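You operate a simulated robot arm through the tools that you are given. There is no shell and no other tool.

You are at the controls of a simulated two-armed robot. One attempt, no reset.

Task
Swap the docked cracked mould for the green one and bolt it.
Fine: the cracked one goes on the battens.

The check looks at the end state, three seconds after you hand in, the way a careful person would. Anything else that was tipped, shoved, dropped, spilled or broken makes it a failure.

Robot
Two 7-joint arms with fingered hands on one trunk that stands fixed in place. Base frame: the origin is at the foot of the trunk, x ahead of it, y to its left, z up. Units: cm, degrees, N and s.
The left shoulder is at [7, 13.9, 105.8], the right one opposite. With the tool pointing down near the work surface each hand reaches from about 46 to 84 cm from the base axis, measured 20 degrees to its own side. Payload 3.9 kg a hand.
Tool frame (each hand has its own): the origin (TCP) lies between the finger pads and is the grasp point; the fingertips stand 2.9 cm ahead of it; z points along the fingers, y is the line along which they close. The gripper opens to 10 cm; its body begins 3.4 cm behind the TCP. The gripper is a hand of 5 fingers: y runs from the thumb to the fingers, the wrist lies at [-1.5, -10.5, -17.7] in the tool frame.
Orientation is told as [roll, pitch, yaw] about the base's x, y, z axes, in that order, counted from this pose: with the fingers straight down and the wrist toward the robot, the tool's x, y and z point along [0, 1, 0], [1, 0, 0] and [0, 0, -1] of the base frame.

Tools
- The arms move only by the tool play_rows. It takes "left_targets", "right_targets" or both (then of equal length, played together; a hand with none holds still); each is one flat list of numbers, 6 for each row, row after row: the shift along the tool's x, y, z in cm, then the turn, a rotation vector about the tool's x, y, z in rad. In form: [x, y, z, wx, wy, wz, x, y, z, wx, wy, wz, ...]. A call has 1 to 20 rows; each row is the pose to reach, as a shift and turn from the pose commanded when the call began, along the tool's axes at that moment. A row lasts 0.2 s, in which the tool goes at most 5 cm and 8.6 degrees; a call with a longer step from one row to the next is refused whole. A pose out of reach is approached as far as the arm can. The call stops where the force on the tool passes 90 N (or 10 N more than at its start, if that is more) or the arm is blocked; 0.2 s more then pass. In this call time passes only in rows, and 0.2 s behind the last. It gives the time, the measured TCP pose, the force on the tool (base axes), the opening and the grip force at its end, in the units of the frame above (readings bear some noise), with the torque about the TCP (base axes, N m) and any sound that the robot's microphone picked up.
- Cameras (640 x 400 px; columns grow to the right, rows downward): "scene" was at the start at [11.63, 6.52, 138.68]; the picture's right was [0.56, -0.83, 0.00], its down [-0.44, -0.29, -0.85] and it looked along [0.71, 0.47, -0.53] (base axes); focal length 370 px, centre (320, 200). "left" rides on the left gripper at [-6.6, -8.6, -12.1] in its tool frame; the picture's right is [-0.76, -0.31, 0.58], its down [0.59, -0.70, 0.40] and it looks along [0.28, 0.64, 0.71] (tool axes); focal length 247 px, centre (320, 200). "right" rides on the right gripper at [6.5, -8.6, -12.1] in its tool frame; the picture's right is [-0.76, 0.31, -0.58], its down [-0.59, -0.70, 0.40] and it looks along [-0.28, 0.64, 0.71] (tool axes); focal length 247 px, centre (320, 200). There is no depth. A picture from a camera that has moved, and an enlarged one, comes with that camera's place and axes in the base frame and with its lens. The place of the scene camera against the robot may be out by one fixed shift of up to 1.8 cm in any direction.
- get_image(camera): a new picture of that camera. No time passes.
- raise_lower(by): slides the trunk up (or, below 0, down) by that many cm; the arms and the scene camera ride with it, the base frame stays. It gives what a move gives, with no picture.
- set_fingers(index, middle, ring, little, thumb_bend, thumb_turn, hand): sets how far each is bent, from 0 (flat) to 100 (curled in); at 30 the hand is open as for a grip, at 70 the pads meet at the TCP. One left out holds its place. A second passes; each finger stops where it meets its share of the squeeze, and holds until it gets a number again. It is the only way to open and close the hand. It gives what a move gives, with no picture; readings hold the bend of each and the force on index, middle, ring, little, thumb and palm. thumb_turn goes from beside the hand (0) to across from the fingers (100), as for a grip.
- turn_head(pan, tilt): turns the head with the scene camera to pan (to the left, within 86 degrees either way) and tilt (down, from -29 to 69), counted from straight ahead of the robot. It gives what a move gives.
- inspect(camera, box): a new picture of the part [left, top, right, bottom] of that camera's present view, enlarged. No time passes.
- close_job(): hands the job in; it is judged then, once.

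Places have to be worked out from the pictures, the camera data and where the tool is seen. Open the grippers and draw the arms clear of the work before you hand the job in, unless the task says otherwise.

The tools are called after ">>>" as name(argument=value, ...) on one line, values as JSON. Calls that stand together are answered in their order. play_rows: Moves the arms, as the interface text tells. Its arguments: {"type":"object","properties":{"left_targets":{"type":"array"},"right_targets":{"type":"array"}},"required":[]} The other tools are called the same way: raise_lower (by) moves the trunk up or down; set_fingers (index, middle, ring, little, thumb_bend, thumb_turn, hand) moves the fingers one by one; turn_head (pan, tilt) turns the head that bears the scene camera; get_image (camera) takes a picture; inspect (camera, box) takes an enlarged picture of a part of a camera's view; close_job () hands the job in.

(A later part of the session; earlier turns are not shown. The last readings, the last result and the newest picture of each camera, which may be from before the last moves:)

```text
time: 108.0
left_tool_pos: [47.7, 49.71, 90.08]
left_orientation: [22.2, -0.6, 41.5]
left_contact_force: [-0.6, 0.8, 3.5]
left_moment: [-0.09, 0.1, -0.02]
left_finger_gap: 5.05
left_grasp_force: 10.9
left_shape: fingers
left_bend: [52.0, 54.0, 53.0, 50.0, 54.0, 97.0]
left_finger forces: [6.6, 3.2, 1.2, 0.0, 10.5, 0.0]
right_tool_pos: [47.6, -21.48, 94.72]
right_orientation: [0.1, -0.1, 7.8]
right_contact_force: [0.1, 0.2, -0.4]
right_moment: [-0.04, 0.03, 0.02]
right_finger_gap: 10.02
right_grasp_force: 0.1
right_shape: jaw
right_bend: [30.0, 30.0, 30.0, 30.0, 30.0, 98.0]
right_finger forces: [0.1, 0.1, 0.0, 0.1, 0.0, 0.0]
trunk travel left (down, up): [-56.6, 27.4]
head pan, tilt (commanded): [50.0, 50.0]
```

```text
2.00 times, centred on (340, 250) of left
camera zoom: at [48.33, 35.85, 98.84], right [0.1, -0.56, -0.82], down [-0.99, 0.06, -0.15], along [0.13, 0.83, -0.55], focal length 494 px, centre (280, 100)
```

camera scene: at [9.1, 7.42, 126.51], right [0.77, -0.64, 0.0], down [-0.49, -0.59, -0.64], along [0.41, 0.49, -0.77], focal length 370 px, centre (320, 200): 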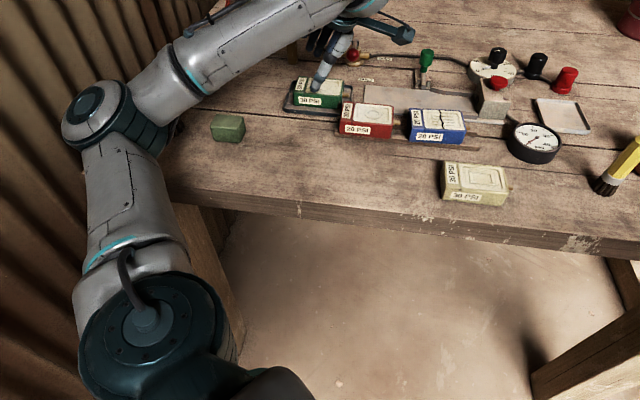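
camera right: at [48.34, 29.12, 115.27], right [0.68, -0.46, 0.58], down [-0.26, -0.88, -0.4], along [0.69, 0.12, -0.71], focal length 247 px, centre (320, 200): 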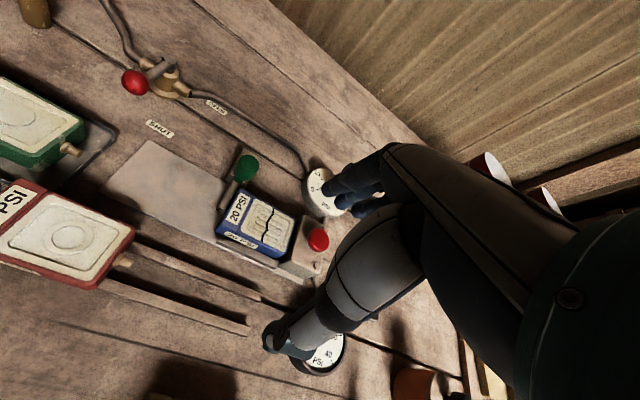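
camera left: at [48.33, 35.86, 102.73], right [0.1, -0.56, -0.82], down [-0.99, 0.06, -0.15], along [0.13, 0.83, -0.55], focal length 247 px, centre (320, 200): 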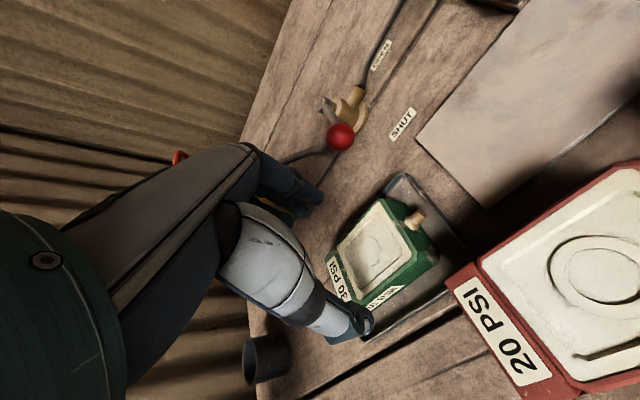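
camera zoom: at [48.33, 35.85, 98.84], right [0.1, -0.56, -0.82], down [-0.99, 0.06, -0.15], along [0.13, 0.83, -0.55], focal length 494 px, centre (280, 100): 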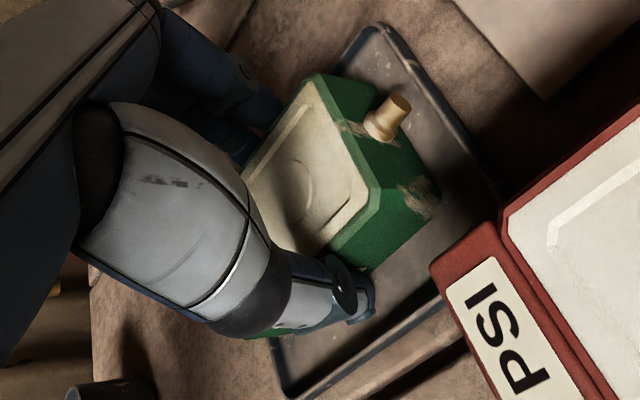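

Green is gripped in balance (≈10.5 N). I firm up slightly and lift 1.5 cm to test.

>>> set_fingers(hand="left", index=60, middle=60, ring=55, thumb_bend=69)

>>> raise_lower(by=1.5)

>>> get_image(camera="left")

>>> inspect(camera="scene", box=[280, 20, 400, 120])

```text
time: 109.0
left_tool_pos: [47.76, 49.76, 90.03]
left_orientation: [22.2, -0.7, 41.3]
left_contact_force: [1.0, 0.8, 4.3]
left_moment: [-0.07, 0.14, -0.03]
left_finger_gap: 4.97
left_grasp_force: 15.3
left_shape: fingers
left_bend: [53.0, 55.0, 53.0, 50.0, 56.0, 97.0]
left_finger forces: [9.3, 4.8, 1.5, 0.0, 14.5, 0.1]
right_tool_pos: [47.54, -21.4, 94.82]
right_orientation: [0.1, -0.1, 7.9]
right_contact_force: [-0.8, -1.4, 0.4]
right_moment: [0.0, 0.04, -0.01]
right_finger_gap: 10.0
right_grasp_force: 0.0
right_shape: jaw
right_bend: [30.0, 30.0, 30.0, 30.0, 30.0, 98.0]
right_finger forces: [0.1, 0.0, 0.0, 0.1, 0.0, 0.1]
trunk travel left (down, up): [-56.6, 27.4]
head pan, tilt (commanded): [50.0, 50.0]
```

```text
time: 109.6
left_tool_pos: [47.66, 49.71, 91.39]
left_orientation: [22.2, -0.6, 41.3]
left_contact_force: [-0.5, 0.0, -2.8]
left_moment: [0.01, -0.02, 0.0]
left_finger_gap: 4.99
left_grasp_force: 13.0
left_shape: fingers
left_bend: [53.0, 55.0, 54.0, 50.0, 56.0, 96.0]
left_finger forces: [9.0, 3.9, 0.5, 0.1, 13.4, 0.0]
right_tool_pos: [47.71, -21.44, 96.21]
right_orientation: [0.1, -0.1, 8.0]
right_contact_force: [-0.9, -0.2, -0.1]
right_moment: [-0.02, -0.03, 0.0]
right_finger_gap: 9.98
right_grasp_force: 0.0
right_shape: jaw
right_bend: [30.0, 30.0, 30.0, 30.0, 30.0, 98.0]
right_finger forces: [0.0, 0.0, 0.0, 0.0, 0.1, 0.1]
trunk travel left (down, up): [-58.1, 25.9]
head pan, tilt (commanded): [50.0, 50.0]
```

```text
taken
camera left: at [48.41, 35.89, 100.24], right [0.09, -0.56, -0.82], down [-0.99, 0.06, -0.15], along [0.13, 0.83, -0.55], focal length 247 px, centre (320, 200)
```

left: 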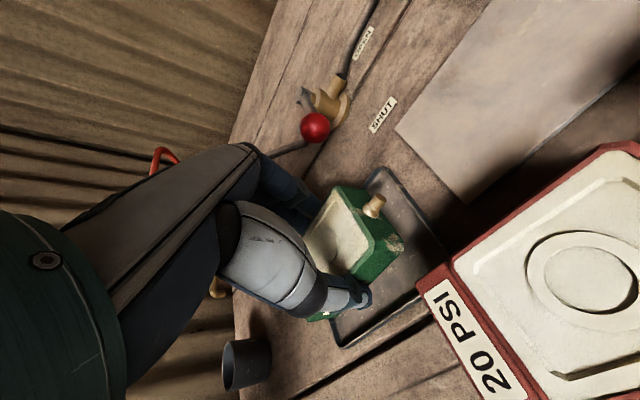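

```text
4.00 times, centred on (340, 70) of scene
camera zoom: at [9.19, 7.46, 124.1], right [0.77, -0.64, 0.0], down [-0.49, -0.59, -0.64], along [0.41, 0.49, -0.77], focal length 1480 px, centre (240, 720)
```

zoom: 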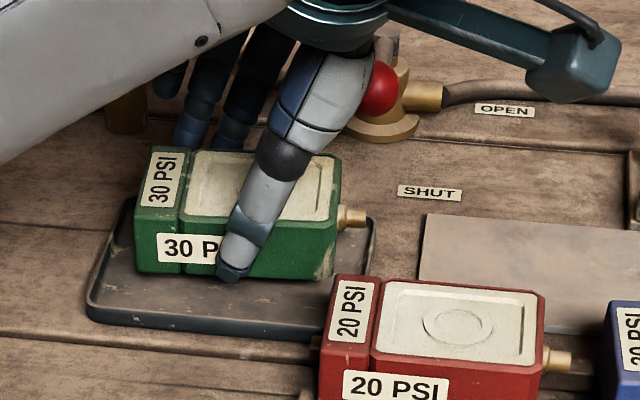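

Green is lifted, level, and the tray stayed put. I raise 6 cm more and carry it over the empty left part of the rail plate.

>>> raise_lower(by=6)

>>> play_rows(left_targets=[-2, 0.2, -0.8, 0, 0, 0, -5, 0.5, -2, 0, 0, 0, -8, 0.8, -3.2, 0, 0, 0, -11, 1.2, -4.5, 0, 0, 0, -12.64, 1.45, -5.16, 0, 0, 0])

>>> get_image(camera="left")

>>> get_image(camera="scene")

```text
time: 110.6
left_tool_pos: [47.71, 49.89, 97.56]
left_orientation: [22.3, -0.5, 41.3]
left_contact_force: [0.2, 0.4, -2.7]
left_moment: [-0.01, -0.02, 0.02]
left_finger_gap: 4.98
left_grasp_force: 13.4
left_shape: fingers
left_bend: [53.0, 55.0, 54.0, 50.0, 56.0, 96.0]
left_finger forces: [8.9, 3.9, 0.3, 0.1, 13.3, 0.0]
right_tool_pos: [47.62, -21.51, 102.2]
right_orientation: [0.2, -0.1, 7.9]
right_contact_force: [0.2, -0.1, 0.0]
right_moment: [0.01, 0.0, 0.0]
right_finger_gap: 9.98
right_grasp_force: 0.0
right_shape: jaw
right_bend: [30.0, 30.0, 30.0, 30.0, 30.0, 98.0]
right_finger forces: [0.0, 0.1, 0.0, 0.0, 0.0, 0.0]
trunk travel left (down, up): [-64.1, 19.9]
head pan, tilt (commanded): [50.0, 50.0]
```

```text
time: 111.8
left_tool_pos: [57.6, 40.37, 97.54]
left_orientation: [22.3, -0.6, 41.5]
left_contact_force: [0.5, 0.1, -2.8]
left_moment: [0.0, -0.01, -0.03]
left_finger_gap: 4.98
left_grasp_force: 12.9
left_shape: fingers
left_bend: [53.0, 55.0, 54.0, 50.0, 56.0, 96.0]
left_finger forces: [8.9, 3.9, 0.4, 0.0, 13.4, 0.1]
right_tool_pos: [47.65, -21.55, 102.2]
right_orientation: [0.2, 0.0, 8.0]
right_contact_force: [0.8, 0.0, -0.2]
right_moment: [-0.02, -0.03, -0.03]
right_finger_gap: 9.98
right_grasp_force: 0.1
right_shape: jaw
right_bend: [30.0, 30.0, 30.0, 30.0, 30.0, 98.0]
right_finger forces: [0.0, 0.0, 0.0, 0.1, 0.1, 0.1]
trunk travel left (down, up): [-64.1, 19.9]
head pan, tilt (commanded): [50.0, 50.0]
```

```text
taken
camera left: at [58.35, 26.47, 106.28], right [0.1, -0.56, -0.82], down [-0.99, 0.06, -0.15], along [0.13, 0.83, -0.55], focal length 247 px, centre (320, 200)
```

left: 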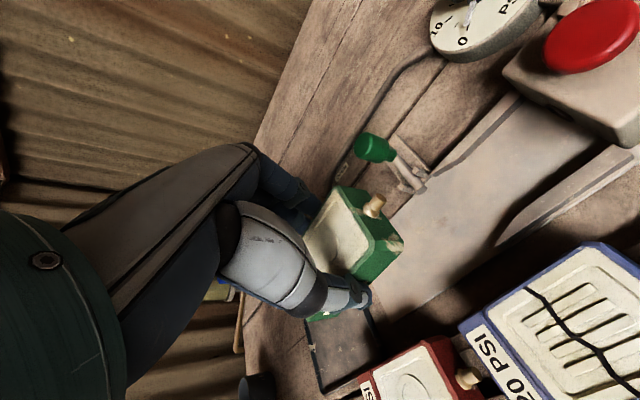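

```text
taken
camera scene: at [9.19, 7.44, 130.1], right [0.77, -0.64, 0.0], down [-0.49, -0.59, -0.64], along [0.41, 0.49, -0.77], focal length 370 px, centre (320, 200)
```

scene: 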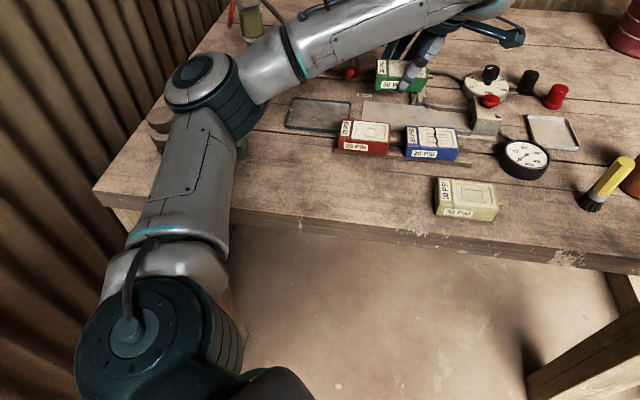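

Green hangs over the rail plate. I zoom in to see the guards, bolt tabs and mould alignment.

>>> inspect(camera="left", box=[280, 110, 640, 330])

>>> inspect(camera="left", box=[340, 120, 460, 220])

>>> inspect(camera="scene", box=[340, 40, 520, 170])

```text
1.78 times, centred on (460, 220) of left
camera zoom: at [58.35, 26.47, 106.28], right [0.1, -0.56, -0.82], down [-0.99, 0.06, -0.15], along [0.13, 0.83, -0.55], focal length 439 px, centre (71, 164)
```

zoom: 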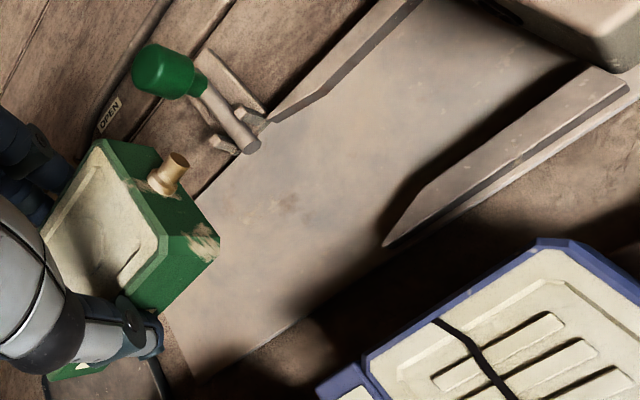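

```text
4.00 times, centred on (400, 170) of left
camera zoom: at [58.35, 26.47, 106.28], right [0.1, -0.56, -0.82], down [-0.99, 0.06, -0.15], along [0.13, 0.83, -0.55], focal length 988 px, centre (0, 320)
```

zoom: 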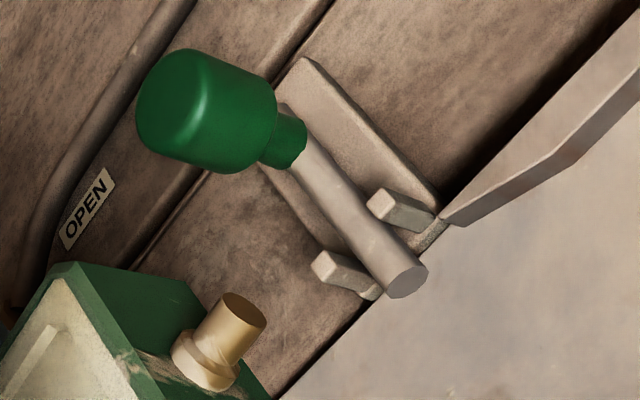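

```text
3.08 times, centred on (430, 105) of scene
camera zoom: at [9.19, 7.44, 130.1], right [0.77, -0.64, 0.0], down [-0.49, -0.59, -0.64], along [0.41, 0.49, -0.77], focal length 1138 px, centre (-18, 492)
```

zoom: 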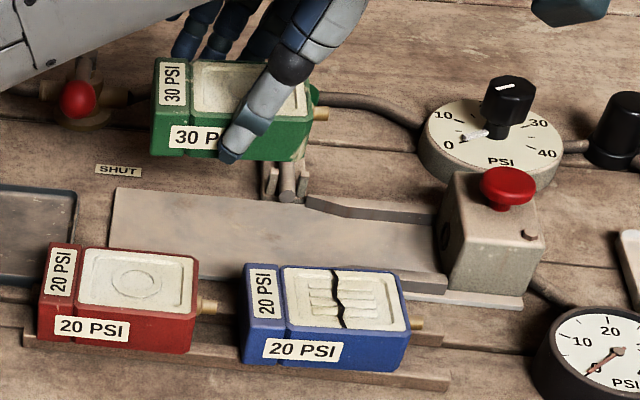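

The guards have tapered lead-ins, the rod's end is clear of the rail, and the hole in the block faces left. I zoom on the held mould to check its yaw against the rail.

>>> inspect(camera="left", box=[290, 170, 420, 300])

>>> inspect(camera="scene", box=[370, 45, 450, 105])

```text
3.08 times, centred on (355, 235) of left
camera zoom: at [58.35, 26.47, 106.28], right [0.1, -0.56, -0.82], down [-0.99, 0.06, -0.15], along [0.13, 0.83, -0.55], focal length 760 px, centre (212, 92)
```

zoom: 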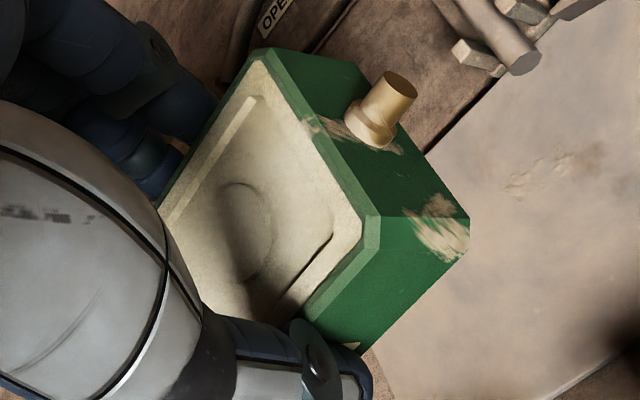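

```text
6.67 times, centred on (410, 75) of scene
camera zoom: at [9.19, 7.44, 130.1], right [0.77, -0.64, 0.0], down [-0.49, -0.59, -0.64], along [0.41, 0.49, -0.77], focal length 2466 px, centre (-280, 1033)
```

zoom: 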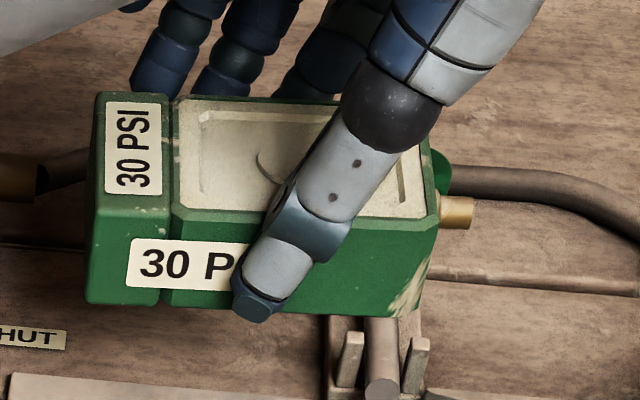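

The held mould is turned about +4° relative to the rail (both cameras agree). I rotate the hand −4° in yaw and re-measure before lowering.

>>> play_rows(left_targets=[0, -0.07, 0, -0.013, 0, 0.032, 0, -0.14, 0, -0.0266, 0, 0.0648, 0, -0.14, 0, -0.0266, 0, 0.0648])

>>> inspect(camera="scene", box=[340, 45, 480, 135])

>>> inspect(camera="left", box=[280, 110, 640, 330])

```text
time: 112.6
left_tool_pos: [57.57, 40.3, 97.59]
left_orientation: [22.3, -0.4, 37.4]
left_contact_force: [-0.8, -0.3, -2.6]
left_moment: [-0.02, -0.03, -0.02]
left_finger_gap: 4.98
left_grasp_force: 13.3
left_shape: fingers
left_bend: [53.0, 55.0, 54.0, 50.0, 56.0, 96.0]
left_finger forces: [8.8, 3.9, 0.3, 0.1, 13.4, 0.0]
right_tool_pos: [47.62, -21.43, 102.27]
right_orientation: [0.1, -0.1, 7.9]
right_contact_force: [0.6, 0.6, 0.7]
right_moment: [0.0, 0.0, 0.03]
right_finger_gap: 9.98
right_grasp_force: 0.1
right_shape: jaw
right_bend: [30.0, 30.0, 30.0, 30.0, 30.0, 98.0]
right_finger forces: [0.0, 0.0, 0.0, 0.0, 0.1, 0.0]
trunk travel left (down, up): [-64.1, 19.9]
head pan, tilt (commanded): [50.0, 50.0]
```

```text
4.44 times, centred on (410, 90) of scene
camera zoom: at [9.18, 7.45, 130.1], right [0.77, -0.64, 0.0], down [-0.49, -0.59, -0.64], along [0.41, 0.49, -0.77], focal length 1644 px, centre (-80, 689)
```

zoom: 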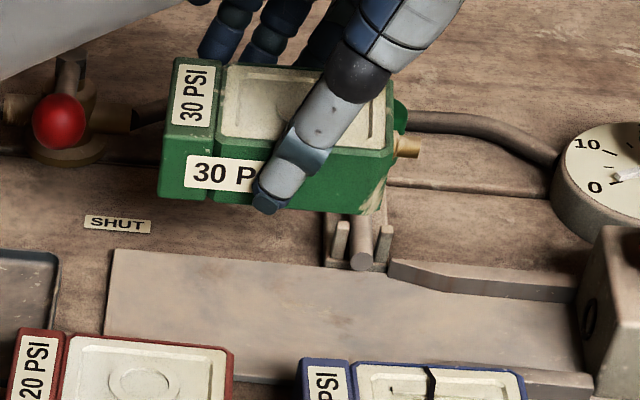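

```text
1.78 times, centred on (460, 220) of left
camera zoom: at [57.31, 26.46, 106.28], right [0.05, -0.56, -0.82], down [-0.98, 0.13, -0.15], along [0.19, 0.82, -0.55], focal length 439 px, centre (71, 164)
```

zoom: 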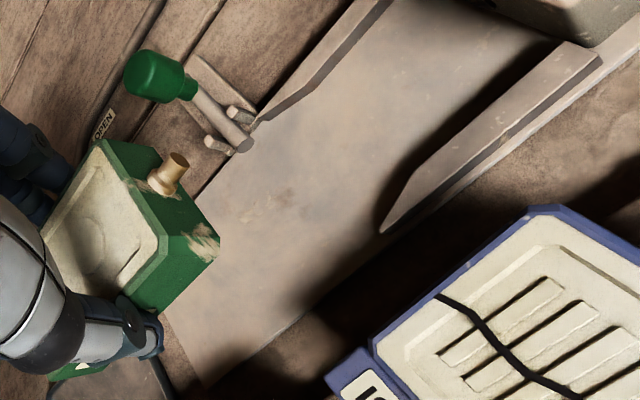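

The mould is now aligned with the rail (≈41.7°). I lower 6.3 cm, then small steps to contact with the plate.

>>> raise_lower(by=-6.3)

>>> get_image(camera="left")

>>> inspect(camera="scene", box=[340, 20, 500, 140])

```text
time: 113.6
left_tool_pos: [57.62, 40.29, 91.42]
left_orientation: [22.3, -0.6, 37.4]
left_contact_force: [0.1, 0.9, -2.1]
left_moment: [-0.02, 0.01, -0.02]
left_finger_gap: 4.98
left_grasp_force: 13.4
left_shape: fingers
left_bend: [53.0, 55.0, 54.0, 50.0, 56.0, 96.0]
left_finger forces: [8.9, 3.9, 0.4, 0.1, 13.4, 0.1]
right_tool_pos: [47.56, -21.43, 95.95]
right_orientation: [0.2, -0.1, 8.0]
right_contact_force: [-0.2, 0.3, 0.4]
right_moment: [0.0, 0.03, -0.01]
right_finger_gap: 10.0
right_grasp_force: 0.0
right_shape: jaw
right_bend: [30.0, 30.0, 30.0, 30.0, 30.0, 98.0]
right_finger forces: [0.0, 0.0, 0.0, 0.1, 0.0, 0.1]
trunk travel left (down, up): [-57.8, 26.2]
head pan, tilt (commanded): [50.0, 50.0]
```

```text
taken
camera left: at [57.28, 26.47, 100.01], right [0.06, -0.56, -0.82], down [-0.98, 0.13, -0.15], along [0.19, 0.82, -0.55], focal length 247 px, centre (320, 200)
```

left: 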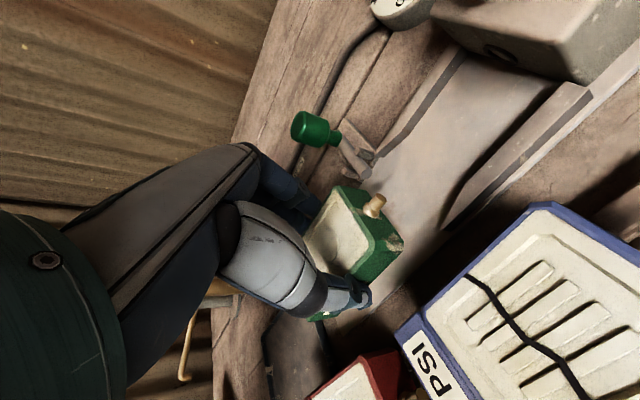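

```text
3.33 times, centred on (420, 80) of scene
camera zoom: at [9.14, 7.45, 123.8], right [0.77, -0.64, 0.0], down [-0.49, -0.59, -0.64], along [0.41, 0.49, -0.77], focal length 1233 px, centre (-13, 600)
```

zoom: 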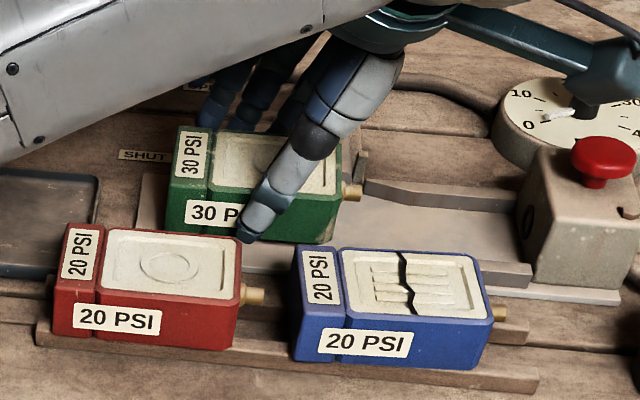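

Over the plate now, thumb in the gap between red and blue. I lower gently to contact.

>>> raise_lower(by=-0.6)

>>> raise_lower(by=-0.3)

```text
time: 114.2
left_tool_pos: [57.54, 40.31, 90.73]
left_orientation: [22.3, -0.7, 37.4]
left_contact_force: [0.0, -0.3, -2.2]
left_moment: [0.0, -0.02, 0.01]
left_finger_gap: 4.96
left_grasp_force: 13.5
left_shape: fingers
left_bend: [53.0, 55.0, 54.0, 50.0, 56.0, 96.0]
left_finger forces: [8.8, 3.9, 0.4, 0.0, 13.2, 0.1]
right_tool_pos: [47.64, -21.5, 95.35]
right_orientation: [0.0, -0.1, 7.9]
right_contact_force: [-0.1, -0.8, 0.3]
right_moment: [-0.02, 0.02, 0.02]
right_finger_gap: 10.0
right_grasp_force: 0.0
right_shape: jaw
right_bend: [30.0, 30.0, 30.0, 30.0, 30.0, 98.0]
right_finger forces: [0.1, 0.0, 0.1, 0.0, 0.1, 0.0]
trunk travel left (down, up): [-57.2, 26.8]
head pan, tilt (commanded): [50.0, 50.0]
```

```text
time: 114.7
left_tool_pos: [57.57, 40.22, 90.41]
left_orientation: [22.3, -0.6, 37.4]
left_contact_force: [-0.4, -0.2, -2.3]
left_moment: [0.01, -0.03, 0.02]
left_finger_gap: 4.98
left_grasp_force: 13.3
left_shape: fingers
left_bend: [53.0, 55.0, 54.0, 50.0, 56.0, 96.0]
left_finger forces: [8.9, 3.8, 0.5, 0.0, 13.4, 0.0]
right_tool_pos: [47.63, -21.47, 95.04]
right_orientation: [0.1, -0.1, 8.0]
right_contact_force: [-0.6, 0.1, 0.2]
right_moment: [0.01, 0.01, -0.01]
right_finger_gap: 9.99
right_grasp_force: 0.1
right_shape: jaw
right_bend: [30.0, 30.0, 30.0, 30.0, 30.0, 98.0]
right_finger forces: [0.0, 0.0, 0.0, 0.0, 0.1, 0.0]
trunk travel left (down, up): [-56.9, 27.1]
head pan, tilt (commanded): [50.0, 50.0]
```

No contact yet at 90.4; I go on in small steps.

>>> raise_lower(by=-0.25)

>>> raise_lower(by=-0.25)

```text
time: 115.2
left_tool_pos: [57.63, 40.28, 90.29]
left_orientation: [22.2, -0.6, 37.5]
left_contact_force: [2.0, 0.7, 3.4]
left_moment: [-0.09, 0.09, 0.02]
left_finger_gap: 4.99
left_grasp_force: 14.6
left_shape: fingers
left_bend: [53.0, 55.0, 54.0, 50.0, 57.0, 96.0]
left_finger forces: [9.6, 4.7, 0.9, 0.0, 14.0, 0.0]
right_tool_pos: [47.54, -21.42, 94.77]
right_orientation: [0.1, -0.1, 7.8]
right_contact_force: [0.0, 0.3, -1.4]
right_moment: [0.01, 0.01, -0.03]
right_finger_gap: 9.97
right_grasp_force: 0.0
right_shape: jaw
right_bend: [30.0, 30.0, 30.0, 30.0, 30.0, 98.0]
right_finger forces: [0.1, 0.0, 0.0, 0.0, 0.1, 0.1]
trunk travel left (down, up): [-56.6, 27.4]
head pan, tilt (commanded): [50.0, 50.0]
```

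```text
time: 115.7
left_tool_pos: [57.5, 40.24, 90.1]
left_orientation: [22.2, -0.7, 37.4]
left_contact_force: [4.4, 1.0, 11.9]
left_moment: [-0.18, 0.28, 0.12]
left_finger_gap: 5.01
left_grasp_force: 16.0
left_shape: fingers
left_bend: [52.0, 55.0, 54.0, 50.0, 57.0, 96.0]
left_finger forces: [11.1, 5.3, 1.4, 0.0, 14.4, 0.1]
right_tool_pos: [47.42, -21.63, 94.45]
right_orientation: [0.2, -0.2, 7.9]
right_contact_force: [-0.7, -0.2, 0.2]
right_moment: [0.0, -0.04, 0.03]
right_finger_gap: 9.96
right_grasp_force: 0.1
right_shape: jaw
right_bend: [30.0, 30.0, 30.0, 30.0, 30.0, 98.0]
right_finger forces: [0.1, 0.0, 0.0, 0.0, 0.0, 0.0]
trunk travel left (down, up): [-56.4, 27.6]
head pan, tilt (commanded): [50.0, 50.0]
```

Contact with the plate. I release, opening moderately, and check.

>>> set_fingers(hand="left", index=44, middle=44, ring=44, little=44, thumb_bend=44)

>>> raise_lower(by=7)

>>> get_image(camera="left")

>>> inspect(camera="scene", box=[330, 60, 530, 190])

```text
time: 116.7
left_tool_pos: [57.56, 40.36, 89.9]
left_orientation: [22.3, -0.6, 37.4]
left_contact_force: [-0.5, 0.0, 0.5]
left_moment: [0.0, 0.0, -0.01]
left_finger_gap: 6.47
left_grasp_force: 0.1
left_shape: fingers
left_bend: [44.0, 44.0, 44.0, 44.0, 44.0, 97.0]
left_finger forces: [0.1, 0.0, 0.1, 0.1, 0.1, 0.0]
right_tool_pos: [47.55, -21.46, 94.46]
right_orientation: [0.0, 0.0, 7.9]
right_contact_force: [0.0, -0.1, -0.7]
right_moment: [0.02, -0.01, 0.0]
right_finger_gap: 9.99
right_grasp_force: 0.1
right_shape: jaw
right_bend: [30.0, 30.0, 30.0, 30.0, 30.0, 98.0]
right_finger forces: [0.0, 0.0, 0.1, 0.0, 0.0, 0.1]
trunk travel left (down, up): [-56.4, 27.6]
head pan, tilt (commanded): [50.0, 50.0]
```

```text
time: 117.8
left_tool_pos: [57.58, 40.37, 96.82]
left_orientation: [22.4, -0.6, 37.3]
left_contact_force: [0.1, 0.6, -0.8]
left_moment: [-0.03, 0.0, -0.01]
left_finger_gap: 6.47
left_grasp_force: 0.0
left_shape: fingers
left_bend: [44.0, 44.0, 44.0, 44.0, 44.0, 97.0]
left_finger forces: [0.0, 0.0, 0.0, 0.1, 0.0, 0.0]
right_tool_pos: [47.59, -21.47, 101.57]
right_orientation: [0.1, -0.1, 7.9]
right_contact_force: [0.4, 0.0, -0.3]
right_moment: [0.0, 0.0, -0.02]
right_finger_gap: 9.98
right_grasp_force: 0.1
right_shape: jaw
right_bend: [30.0, 30.0, 30.0, 30.0, 30.0, 98.0]
right_finger forces: [0.1, 0.0, 0.1, 0.1, 0.0, 0.1]
trunk travel left (down, up): [-63.4, 20.6]
head pan, tilt (commanded): [50.0, 50.0]
```

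```text
taken
camera left: at [57.3, 26.45, 105.59], right [0.06, -0.56, -0.82], down [-0.98, 0.13, -0.15], along [0.19, 0.82, -0.55], focal length 247 px, centre (320, 200)
```

left: 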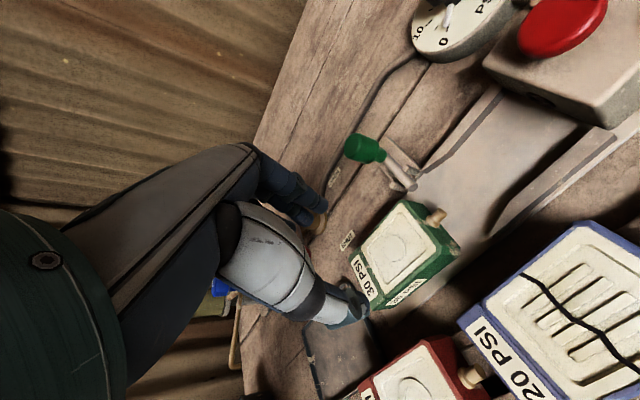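

```text
3.08 times, centred on (430, 125) of scene
camera zoom: at [9.16, 7.43, 129.4], right [0.77, -0.64, 0.0], down [-0.49, -0.59, -0.64], along [0.41, 0.49, -0.77], focal length 1138 px, centre (-18, 431)
```

zoom: 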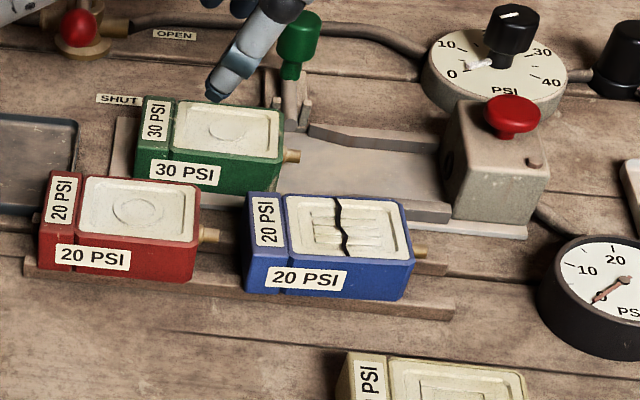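

Green rests on the plate, aligned with the channel. I zoom in to check it against the guards' openings.

>>> inspect(camera="left", box=[330, 80, 640, 320])

>>> inspect(camera="scene", box=[360, 75, 490, 155])

```text
1.67 times, centred on (485, 200) of left
camera zoom: at [57.3, 26.45, 105.59], right [0.06, -0.56, -0.82], down [-0.98, 0.13, -0.15], along [0.19, 0.82, -0.55], focal length 412 px, centre (45, 200)
```

zoom: 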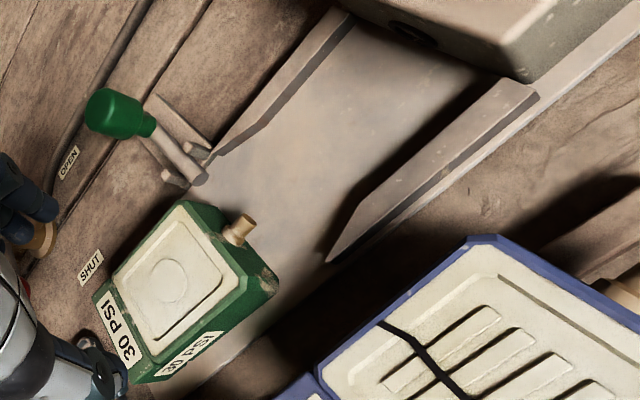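

```text
4.92 times, centred on (425, 115) of scene
camera zoom: at [9.16, 7.43, 129.4], right [0.77, -0.64, 0.0], down [-0.49, -0.59, -0.64], along [0.41, 0.49, -0.77], focal length 1821 px, centre (-197, 618)
```

zoom: 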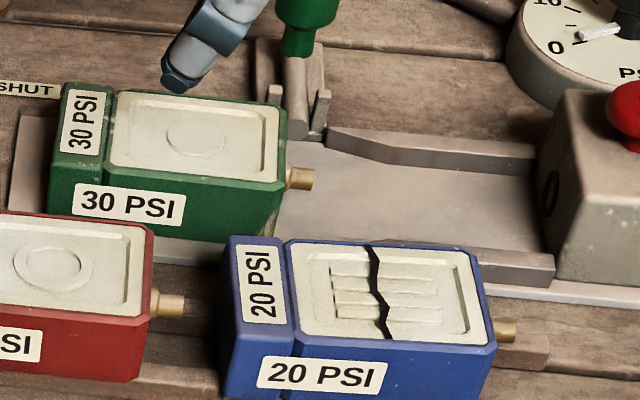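

Green sits centred in the channel line (V≈69.8–70, guards' gap 67.2–72.7 with tapered entry). I close the fingers into a pushing post and move to the left of green's left end, still high.

>>> set_fingers(hand="left", index=69, middle=69, ring=69, little=69, thumb_bend=69)

>>> play_rows(left_targets=[2.3, -0.4, 0.95, 0.008, 0, -0.02, 4.6, -0.8, 1.9, 0.016, 0, -0.04, 6.96, -1.24, 2.87, 0.0246, 0, -0.0597])

>>> get_image(camera="left")

>>> inspect(camera="scene", box=[300, 20, 500, 150])

```text
time: 118.8
left_tool_pos: [57.61, 40.34, 96.87]
left_orientation: [22.4, -0.7, 37.4]
left_contact_force: [1.3, 0.7, 0.0]
left_moment: [-0.02, -0.02, -0.01]
left_finger_gap: 0.44
left_grasp_force: 0.1
left_shape: fingers
left_bend: [69.0, 69.0, 69.0, 69.0, 69.0, 97.0]
left_finger forces: [0.1, 0.1, 0.1, 0.0, 0.0, 0.0]
right_tool_pos: [47.51, -21.5, 101.51]
right_orientation: [0.1, -0.1, 7.9]
right_contact_force: [0.1, -0.6, 0.7]
right_moment: [0.04, -0.01, 0.01]
right_finger_gap: 10.0
right_grasp_force: 0.0
right_shape: jaw
right_bend: [30.0, 30.0, 30.0, 30.0, 30.0, 98.0]
right_finger forces: [0.1, 0.0, 0.0, 0.0, 0.1, 0.1]
trunk travel left (down, up): [-63.4, 20.6]
head pan, tilt (commanded): [50.0, 50.0]
```

```text
time: 119.6
left_tool_pos: [51.84, 45.57, 96.94]
left_orientation: [22.2, -0.6, 41.2]
left_contact_force: [0.0, 0.1, -0.5]
left_moment: [-0.03, -0.05, 0.01]
left_finger_gap: 0.41
left_grasp_force: 0.1
left_shape: fingers
left_bend: [69.0, 69.0, 69.0, 69.0, 69.0, 98.0]
left_finger forces: [0.1, 0.0, 0.1, 0.1, 0.1, 0.0]
right_tool_pos: [47.46, -21.45, 101.61]
right_orientation: [0.2, -0.2, 8.0]
right_contact_force: [-0.2, 0.0, 0.8]
right_moment: [-0.01, -0.01, 0.01]
right_finger_gap: 9.98
right_grasp_force: 0.0
right_shape: jaw
right_bend: [30.0, 30.0, 30.0, 30.0, 30.0, 98.0]
right_finger forces: [0.0, 0.0, 0.0, 0.0, 0.0, 0.0]
trunk travel left (down, up): [-63.4, 20.6]
head pan, tilt (commanded): [50.0, 50.0]
```

```text
taken
camera left: at [52.52, 31.74, 105.61], right [0.09, -0.56, -0.82], down [-0.99, 0.06, -0.15], along [0.14, 0.83, -0.55], focal length 247 px, centre (320, 200)
```

left: 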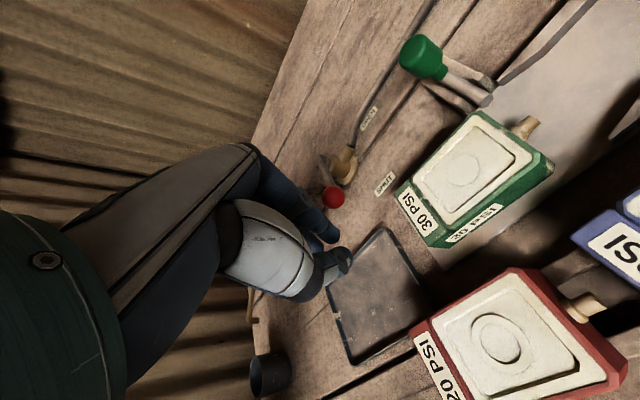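

```text
3.08 times, centred on (400, 85) of scene
camera zoom: at [9.04, 7.49, 129.41], right [0.77, -0.64, 0.0], down [-0.49, -0.59, -0.64], along [0.41, 0.49, -0.77], focal length 1138 px, centre (74, 554)
```

zoom: 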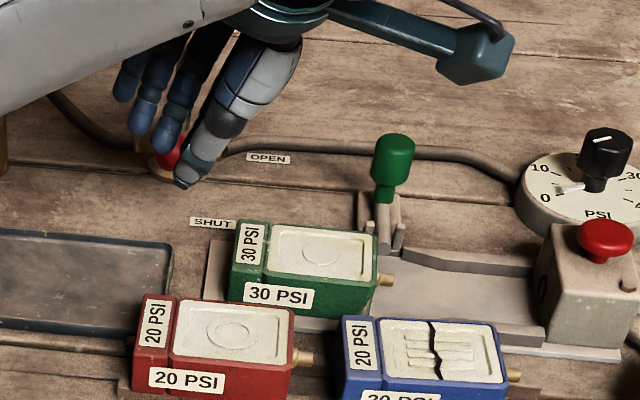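

The post is left of green and high. I zoom in to measure the gap and line.

>>> inspect(camera="left", box=[290, 90, 570, 290])

```text
2.00 times, centred on (430, 190) of left
camera zoom: at [52.52, 31.74, 105.61], right [0.09, -0.56, -0.82], down [-0.99, 0.06, -0.15], along [0.14, 0.83, -0.55], focal length 494 px, centre (100, 220)
```

zoom: 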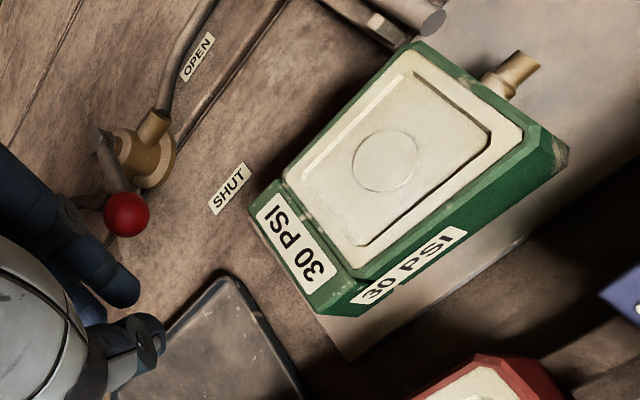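

Green's left end is at U≈2.75, near centred. I lower the post to z≈90.9 (tips ≈87.5, above the tray rim) beside green's left end.

>>> raise_lower(by=-4)

>>> raise_lower(by=-2)

>>> get_image(camera="left")

>>> inspect(camera="scene", box=[320, 10, 480, 120])

```text
time: 120.5
left_tool_pos: [51.94, 45.52, 92.79]
left_orientation: [22.2, -0.6, 41.0]
left_contact_force: [-0.5, -0.5, 0.3]
left_moment: [0.02, -0.01, -0.01]
left_finger_gap: 0.42
left_grasp_force: 0.1
left_shape: fingers
left_bend: [69.0, 69.0, 69.0, 69.0, 69.0, 98.0]
left_finger forces: [0.0, 0.1, 0.0, 0.0, 0.0, 0.0]
right_tool_pos: [47.59, -21.53, 97.57]
right_orientation: [0.1, -0.1, 7.9]
right_contact_force: [0.0, 0.0, 1.0]
right_moment: [0.01, 0.0, -0.01]
right_finger_gap: 10.0
right_grasp_force: 0.0
right_shape: jaw
right_bend: [30.0, 30.0, 30.0, 30.0, 30.0, 98.0]
right_finger forces: [0.0, 0.0, 0.0, 0.0, 0.0, 0.0]
trunk travel left (down, up): [-59.4, 24.6]
head pan, tilt (commanded): [50.0, 50.0]
```

```text
time: 121.1
left_tool_pos: [51.99, 45.49, 90.8]
left_orientation: [22.1, -0.5, 41.1]
left_contact_force: [-0.4, 0.9, -0.7]
left_moment: [-0.01, 0.0, 0.01]
left_finger_gap: 0.4
left_grasp_force: 0.1
left_shape: fingers
left_bend: [69.0, 69.0, 69.0, 69.0, 69.0, 98.0]
left_finger forces: [0.0, 0.1, 0.0, 0.0, 0.0, 0.0]
right_tool_pos: [47.61, -21.55, 95.5]
right_orientation: [0.0, -0.2, 7.9]
right_contact_force: [0.1, 0.1, 0.8]
right_moment: [-0.03, -0.01, 0.02]
right_finger_gap: 10.0
right_grasp_force: 0.1
right_shape: jaw
right_bend: [30.0, 30.0, 30.0, 30.0, 30.0, 98.0]
right_finger forces: [0.1, 0.1, 0.0, 0.1, 0.0, 0.0]
trunk travel left (down, up): [-57.4, 26.6]
head pan, tilt (commanded): [50.0, 50.0]
```

```text
taken
camera left: at [52.58, 31.66, 99.59], right [0.09, -0.56, -0.82], down [-0.99, 0.06, -0.15], along [0.14, 0.83, -0.55], focal length 247 px, centre (320, 200)
```

left: 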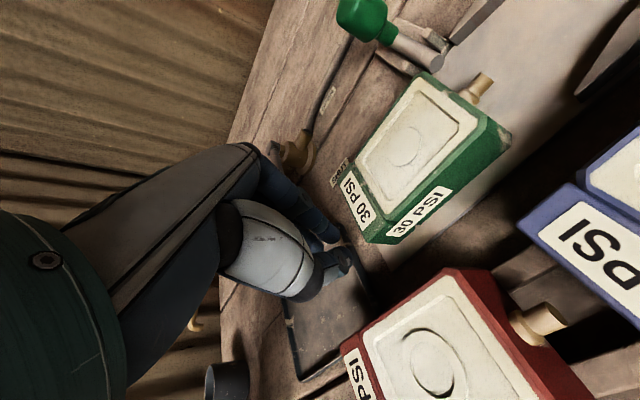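

```text
3.64 times, centred on (400, 65) of scene
camera zoom: at [9.1, 7.42, 123.4], right [0.77, -0.64, 0.0], down [-0.49, -0.59, -0.64], along [0.41, 0.49, -0.77], focal length 1345 px, centre (29, 691)
```

zoom: 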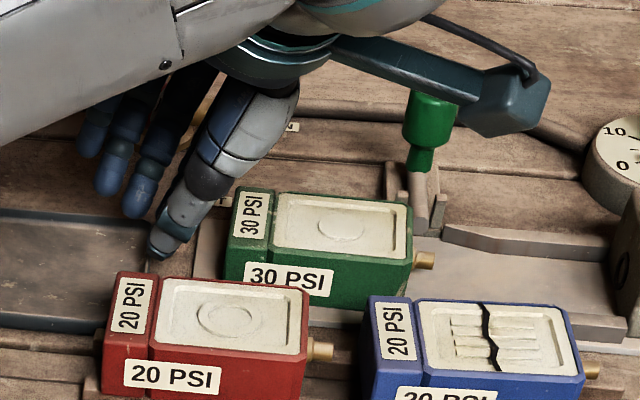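

The post is beside green's left end, clear of the tray. I push along +u′ slowly for 4.2 cm and check.

>>> play_rows(left_targets=[-0.65, 0, -0.26, 0, 0, 0, -1.3, 0, -0.53, 0, 0, 0, -1.95, 0, -0.79, 0, 0, 0, -2.6, 0, -1.05, 0, 0, 0, -3.24, 0, -1.32, 0, 0, 0, -3.89, 0, -1.58, 0, 0, 0])

>>> get_image(camera="left")

>>> inspect(camera="scene", box=[320, 10, 500, 130])

```text
time: 122.5
left_tool_pos: [54.7, 42.41, 90.81]
left_orientation: [22.3, -0.7, 41.2]
left_contact_force: [-0.2, 0.6, 0.8]
left_moment: [0.0, 0.02, 0.02]
left_finger_gap: 0.39
left_grasp_force: 1.0
left_shape: fingers
left_bend: [69.0, 69.0, 69.0, 69.0, 69.0, 98.0]
left_finger forces: [0.9, 0.0, 0.1, 0.0, 0.4, 0.0]
right_tool_pos: [47.57, -21.56, 95.59]
right_orientation: [0.1, -0.2, 8.0]
right_contact_force: [-0.1, 0.1, 0.4]
right_moment: [-0.01, 0.02, 0.0]
right_finger_gap: 10.02
right_grasp_force: 0.1
right_shape: jaw
right_bend: [30.0, 30.0, 30.0, 30.0, 30.0, 98.0]
right_finger forces: [0.0, 0.0, 0.0, 0.1, 0.0, 0.1]
trunk travel left (down, up): [-57.4, 26.6]
head pan, tilt (commanded): [50.0, 50.0]
```

```text
taken
camera left: at [55.32, 28.58, 99.57], right [0.09, -0.56, -0.82], down [-0.99, 0.06, -0.15], along [0.14, 0.83, -0.55], focal length 247 px, centre (320, 200)
```

left: 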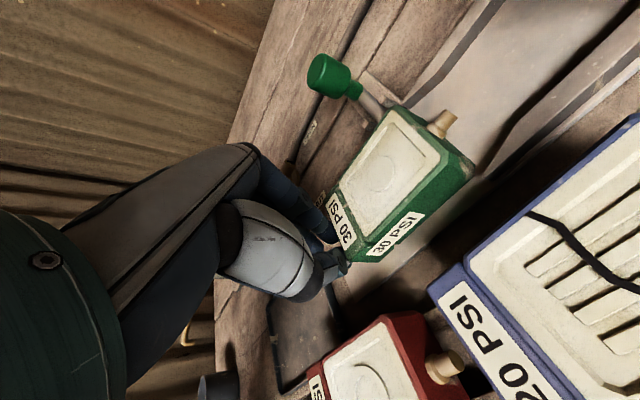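

```text
3.33 times, centred on (410, 70) of scene
camera zoom: at [9.12, 7.42, 123.4], right [0.77, -0.64, 0.0], down [-0.49, -0.59, -0.64], along [0.41, 0.49, -0.77], focal length 1233 px, centre (20, 633)
```

zoom: 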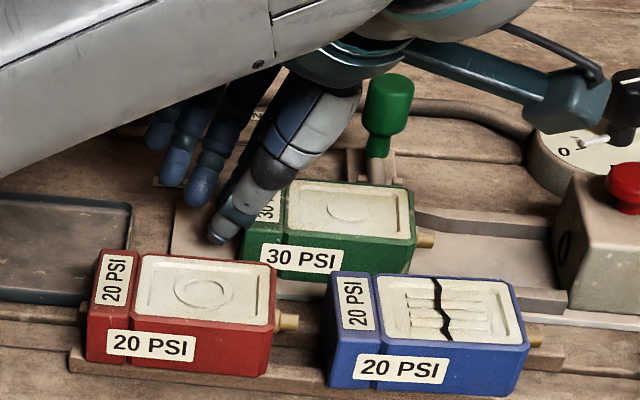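

The mould is moving. I zoom in to check its yaw relative to the guards.

>>> inspect(camera="left", box=[300, 40, 560, 280])

```text
1.67 times, centred on (430, 160) of left
camera zoom: at [55.32, 28.58, 99.57], right [0.09, -0.56, -0.82], down [-0.99, 0.06, -0.15], along [0.14, 0.83, -0.55], focal length 412 px, centre (137, 267)
```

zoom: 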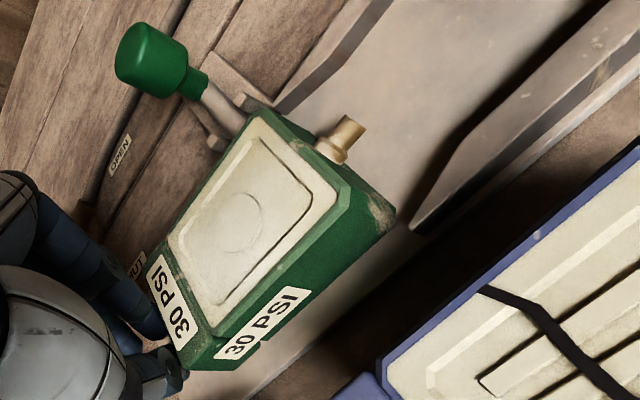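

Green is entering the funnel well-centred (right end at V 67.7–72.2). I continue pushing 3.5 cm, watching the force.

>>> play_rows(left_targets=[-0.46, 0, -0.19, 0, 0, 0, -0.93, 0, -0.38, 0, 0, 0, -1.39, 0, -0.56, 0, 0, 0, -1.85, 0, -0.75, 0, 0, 0, -2.31, 0, -0.94, 0, 0, 0, -2.78, 0, -1.13, 0, 0, 0, -3.24, 0, -1.32, 0, 0, 0])

>>> get_image(camera="left")

>>> inspect(camera="scene", box=[340, 10, 520, 130])

```text
time: 124.1
left_tool_pos: [57.03, 39.63, 90.79]
left_orientation: [22.3, -0.6, 41.1]
left_contact_force: [-1.0, 1.0, 0.0]
left_moment: [0.06, 0.0, -0.01]
left_finger_gap: 0.38
left_grasp_force: 1.0
left_shape: fingers
left_bend: [69.0, 69.0, 69.0, 69.0, 69.0, 98.0]
left_finger forces: [1.0, 0.1, 0.0, 0.0, 0.2, 0.1]
right_tool_pos: [47.56, -21.5, 95.45]
right_orientation: [0.1, -0.1, 7.9]
right_contact_force: [-0.5, 0.1, 0.2]
right_moment: [0.01, 0.01, 0.01]
right_finger_gap: 9.98
right_grasp_force: 0.1
right_shape: jaw
right_bend: [30.0, 30.0, 30.0, 30.0, 30.0, 98.0]
right_finger forces: [0.0, 0.0, 0.1, 0.1, 0.0, 0.1]
trunk travel left (down, up): [-57.4, 26.6]
head pan, tilt (commanded): [50.0, 50.0]
```

```text
taken
camera left: at [57.7, 25.89, 99.58], right [0.09, -0.56, -0.82], down [-0.99, 0.06, -0.15], along [0.14, 0.83, -0.55], focal length 247 px, centre (320, 200)
```

left: 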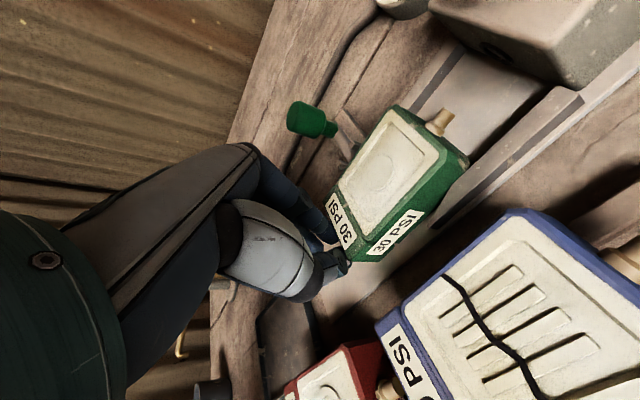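

```text
3.33 times, centred on (430, 70) of scene
camera zoom: at [9.12, 7.43, 123.4], right [0.77, -0.64, 0.0], down [-0.49, -0.59, -0.64], along [0.41, 0.49, -0.77], focal length 1233 px, centre (-47, 633)
```

zoom: 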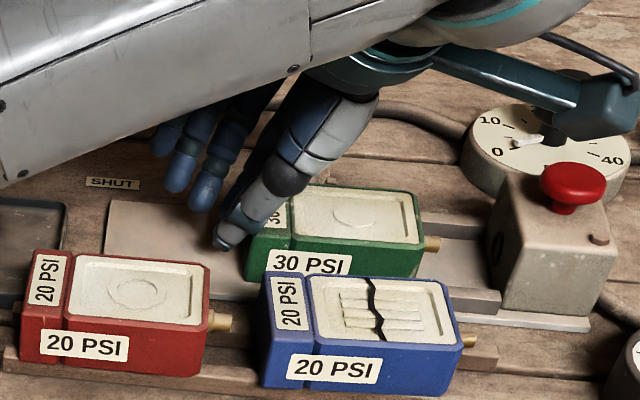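

Moving smoothly at ~1 N. I push 2.5 cm more, then small steps until it seats.

>>> play_rows(left_targets=[-0.46, 0, -0.19, 0, 0, 0, -0.93, 0, -0.38, 0, 0, 0, -1.39, 0, -0.56, 0, 0, 0, -1.85, 0, -0.75, 0, 0, 0, -2.31, 0, -0.94, 0, 0, 0])

>>> get_image(camera="left")

>>> inspect(camera="scene", box=[360, 10, 520, 130])

```text
time: 125.3
left_tool_pos: [58.71, 37.86, 90.77]
left_orientation: [22.2, -0.6, 41.0]
left_contact_force: [0.2, 0.3, 1.0]
left_moment: [0.05, 0.02, -0.02]
left_finger_gap: 0.38
left_grasp_force: 0.4
left_shape: fingers
left_bend: [69.0, 69.0, 69.0, 69.0, 69.0, 98.0]
left_finger forces: [1.1, 0.0, 0.0, 0.0, 0.2, 0.1]
right_tool_pos: [47.59, -21.43, 95.5]
right_orientation: [0.1, -0.1, 7.8]
right_contact_force: [0.0, -0.5, -1.0]
right_moment: [-0.01, -0.01, -0.01]
right_finger_gap: 9.99
right_grasp_force: 0.0
right_shape: jaw
right_bend: [30.0, 30.0, 30.0, 30.0, 30.0, 98.0]
right_finger forces: [0.0, 0.1, 0.0, 0.0, 0.1, 0.0]
trunk travel left (down, up): [-57.4, 26.6]
head pan, tilt (commanded): [50.0, 50.0]
```

```text
taken
camera left: at [59.25, 24.02, 99.6], right [0.09, -0.56, -0.82], down [-0.99, 0.06, -0.15], along [0.14, 0.83, -0.55], focal length 247 px, centre (320, 200)
```

left: 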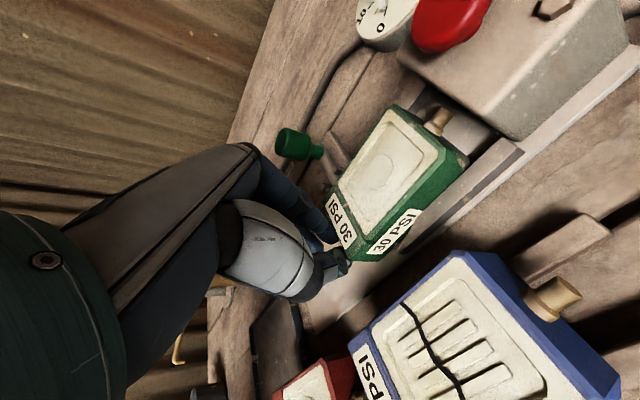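

```text
3.33 times, centred on (440, 70) of scene
camera zoom: at [9.12, 7.42, 123.4], right [0.77, -0.64, 0.0], down [-0.49, -0.59, -0.64], along [0.41, 0.49, -0.77], focal length 1233 px, centre (-80, 633)
```

zoom: 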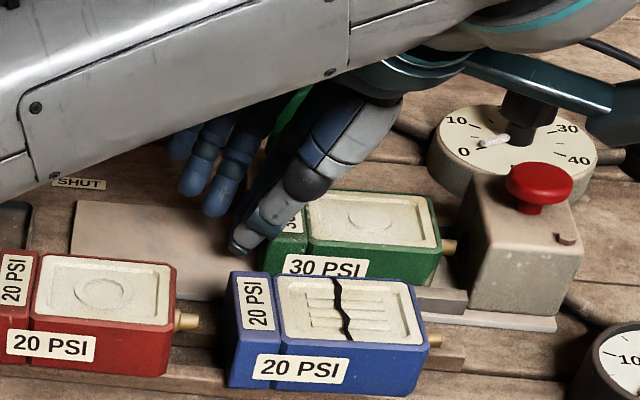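

The nipple is about to enter the hole. I push on in small calls, checking force each time.

>>> play_rows(left_targets=[-0.28, 0, -0.11, 0, 0, 0, -0.56, 0, -0.23, 0, 0, 0])

>>> inspect(camera="left", box=[320, 40, 520, 200])

```text
time: 125.9
left_tool_pos: [59.1, 37.48, 90.98]
left_orientation: [22.3, -0.6, 41.2]
left_contact_force: [-0.8, 0.7, 0.7]
left_moment: [0.0, -0.03, 0.01]
left_finger_gap: 0.38
left_grasp_force: 0.6
left_shape: fingers
left_bend: [69.0, 69.0, 69.0, 69.0, 69.0, 98.0]
left_finger forces: [1.1, 0.1, 0.0, 0.0, 0.1, 0.0]
right_tool_pos: [47.41, -21.34, 95.55]
right_orientation: [0.1, -0.1, 7.9]
right_contact_force: [0.2, 0.0, -0.4]
right_moment: [0.02, 0.01, 0.0]
right_finger_gap: 10.01
right_grasp_force: 0.0
right_shape: jaw
right_bend: [30.0, 30.0, 30.0, 30.0, 30.0, 98.0]
right_finger forces: [0.0, 0.0, 0.1, 0.0, 0.1, 0.0]
trunk travel left (down, up): [-57.4, 26.6]
head pan, tilt (commanded): [50.0, 50.0]
```

```text
2.50 times, centred on (420, 120) of left
camera zoom: at [59.62, 23.6, 99.59], right [0.09, -0.56, -0.82], down [-0.99, 0.06, -0.15], along [0.14, 0.83, -0.55], focal length 617 px, centre (70, 400)
```

zoom: 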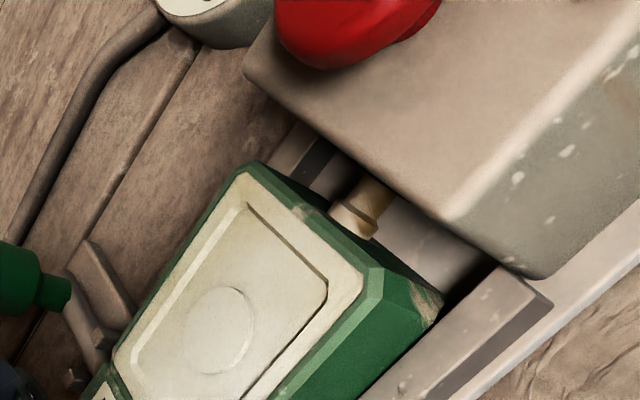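

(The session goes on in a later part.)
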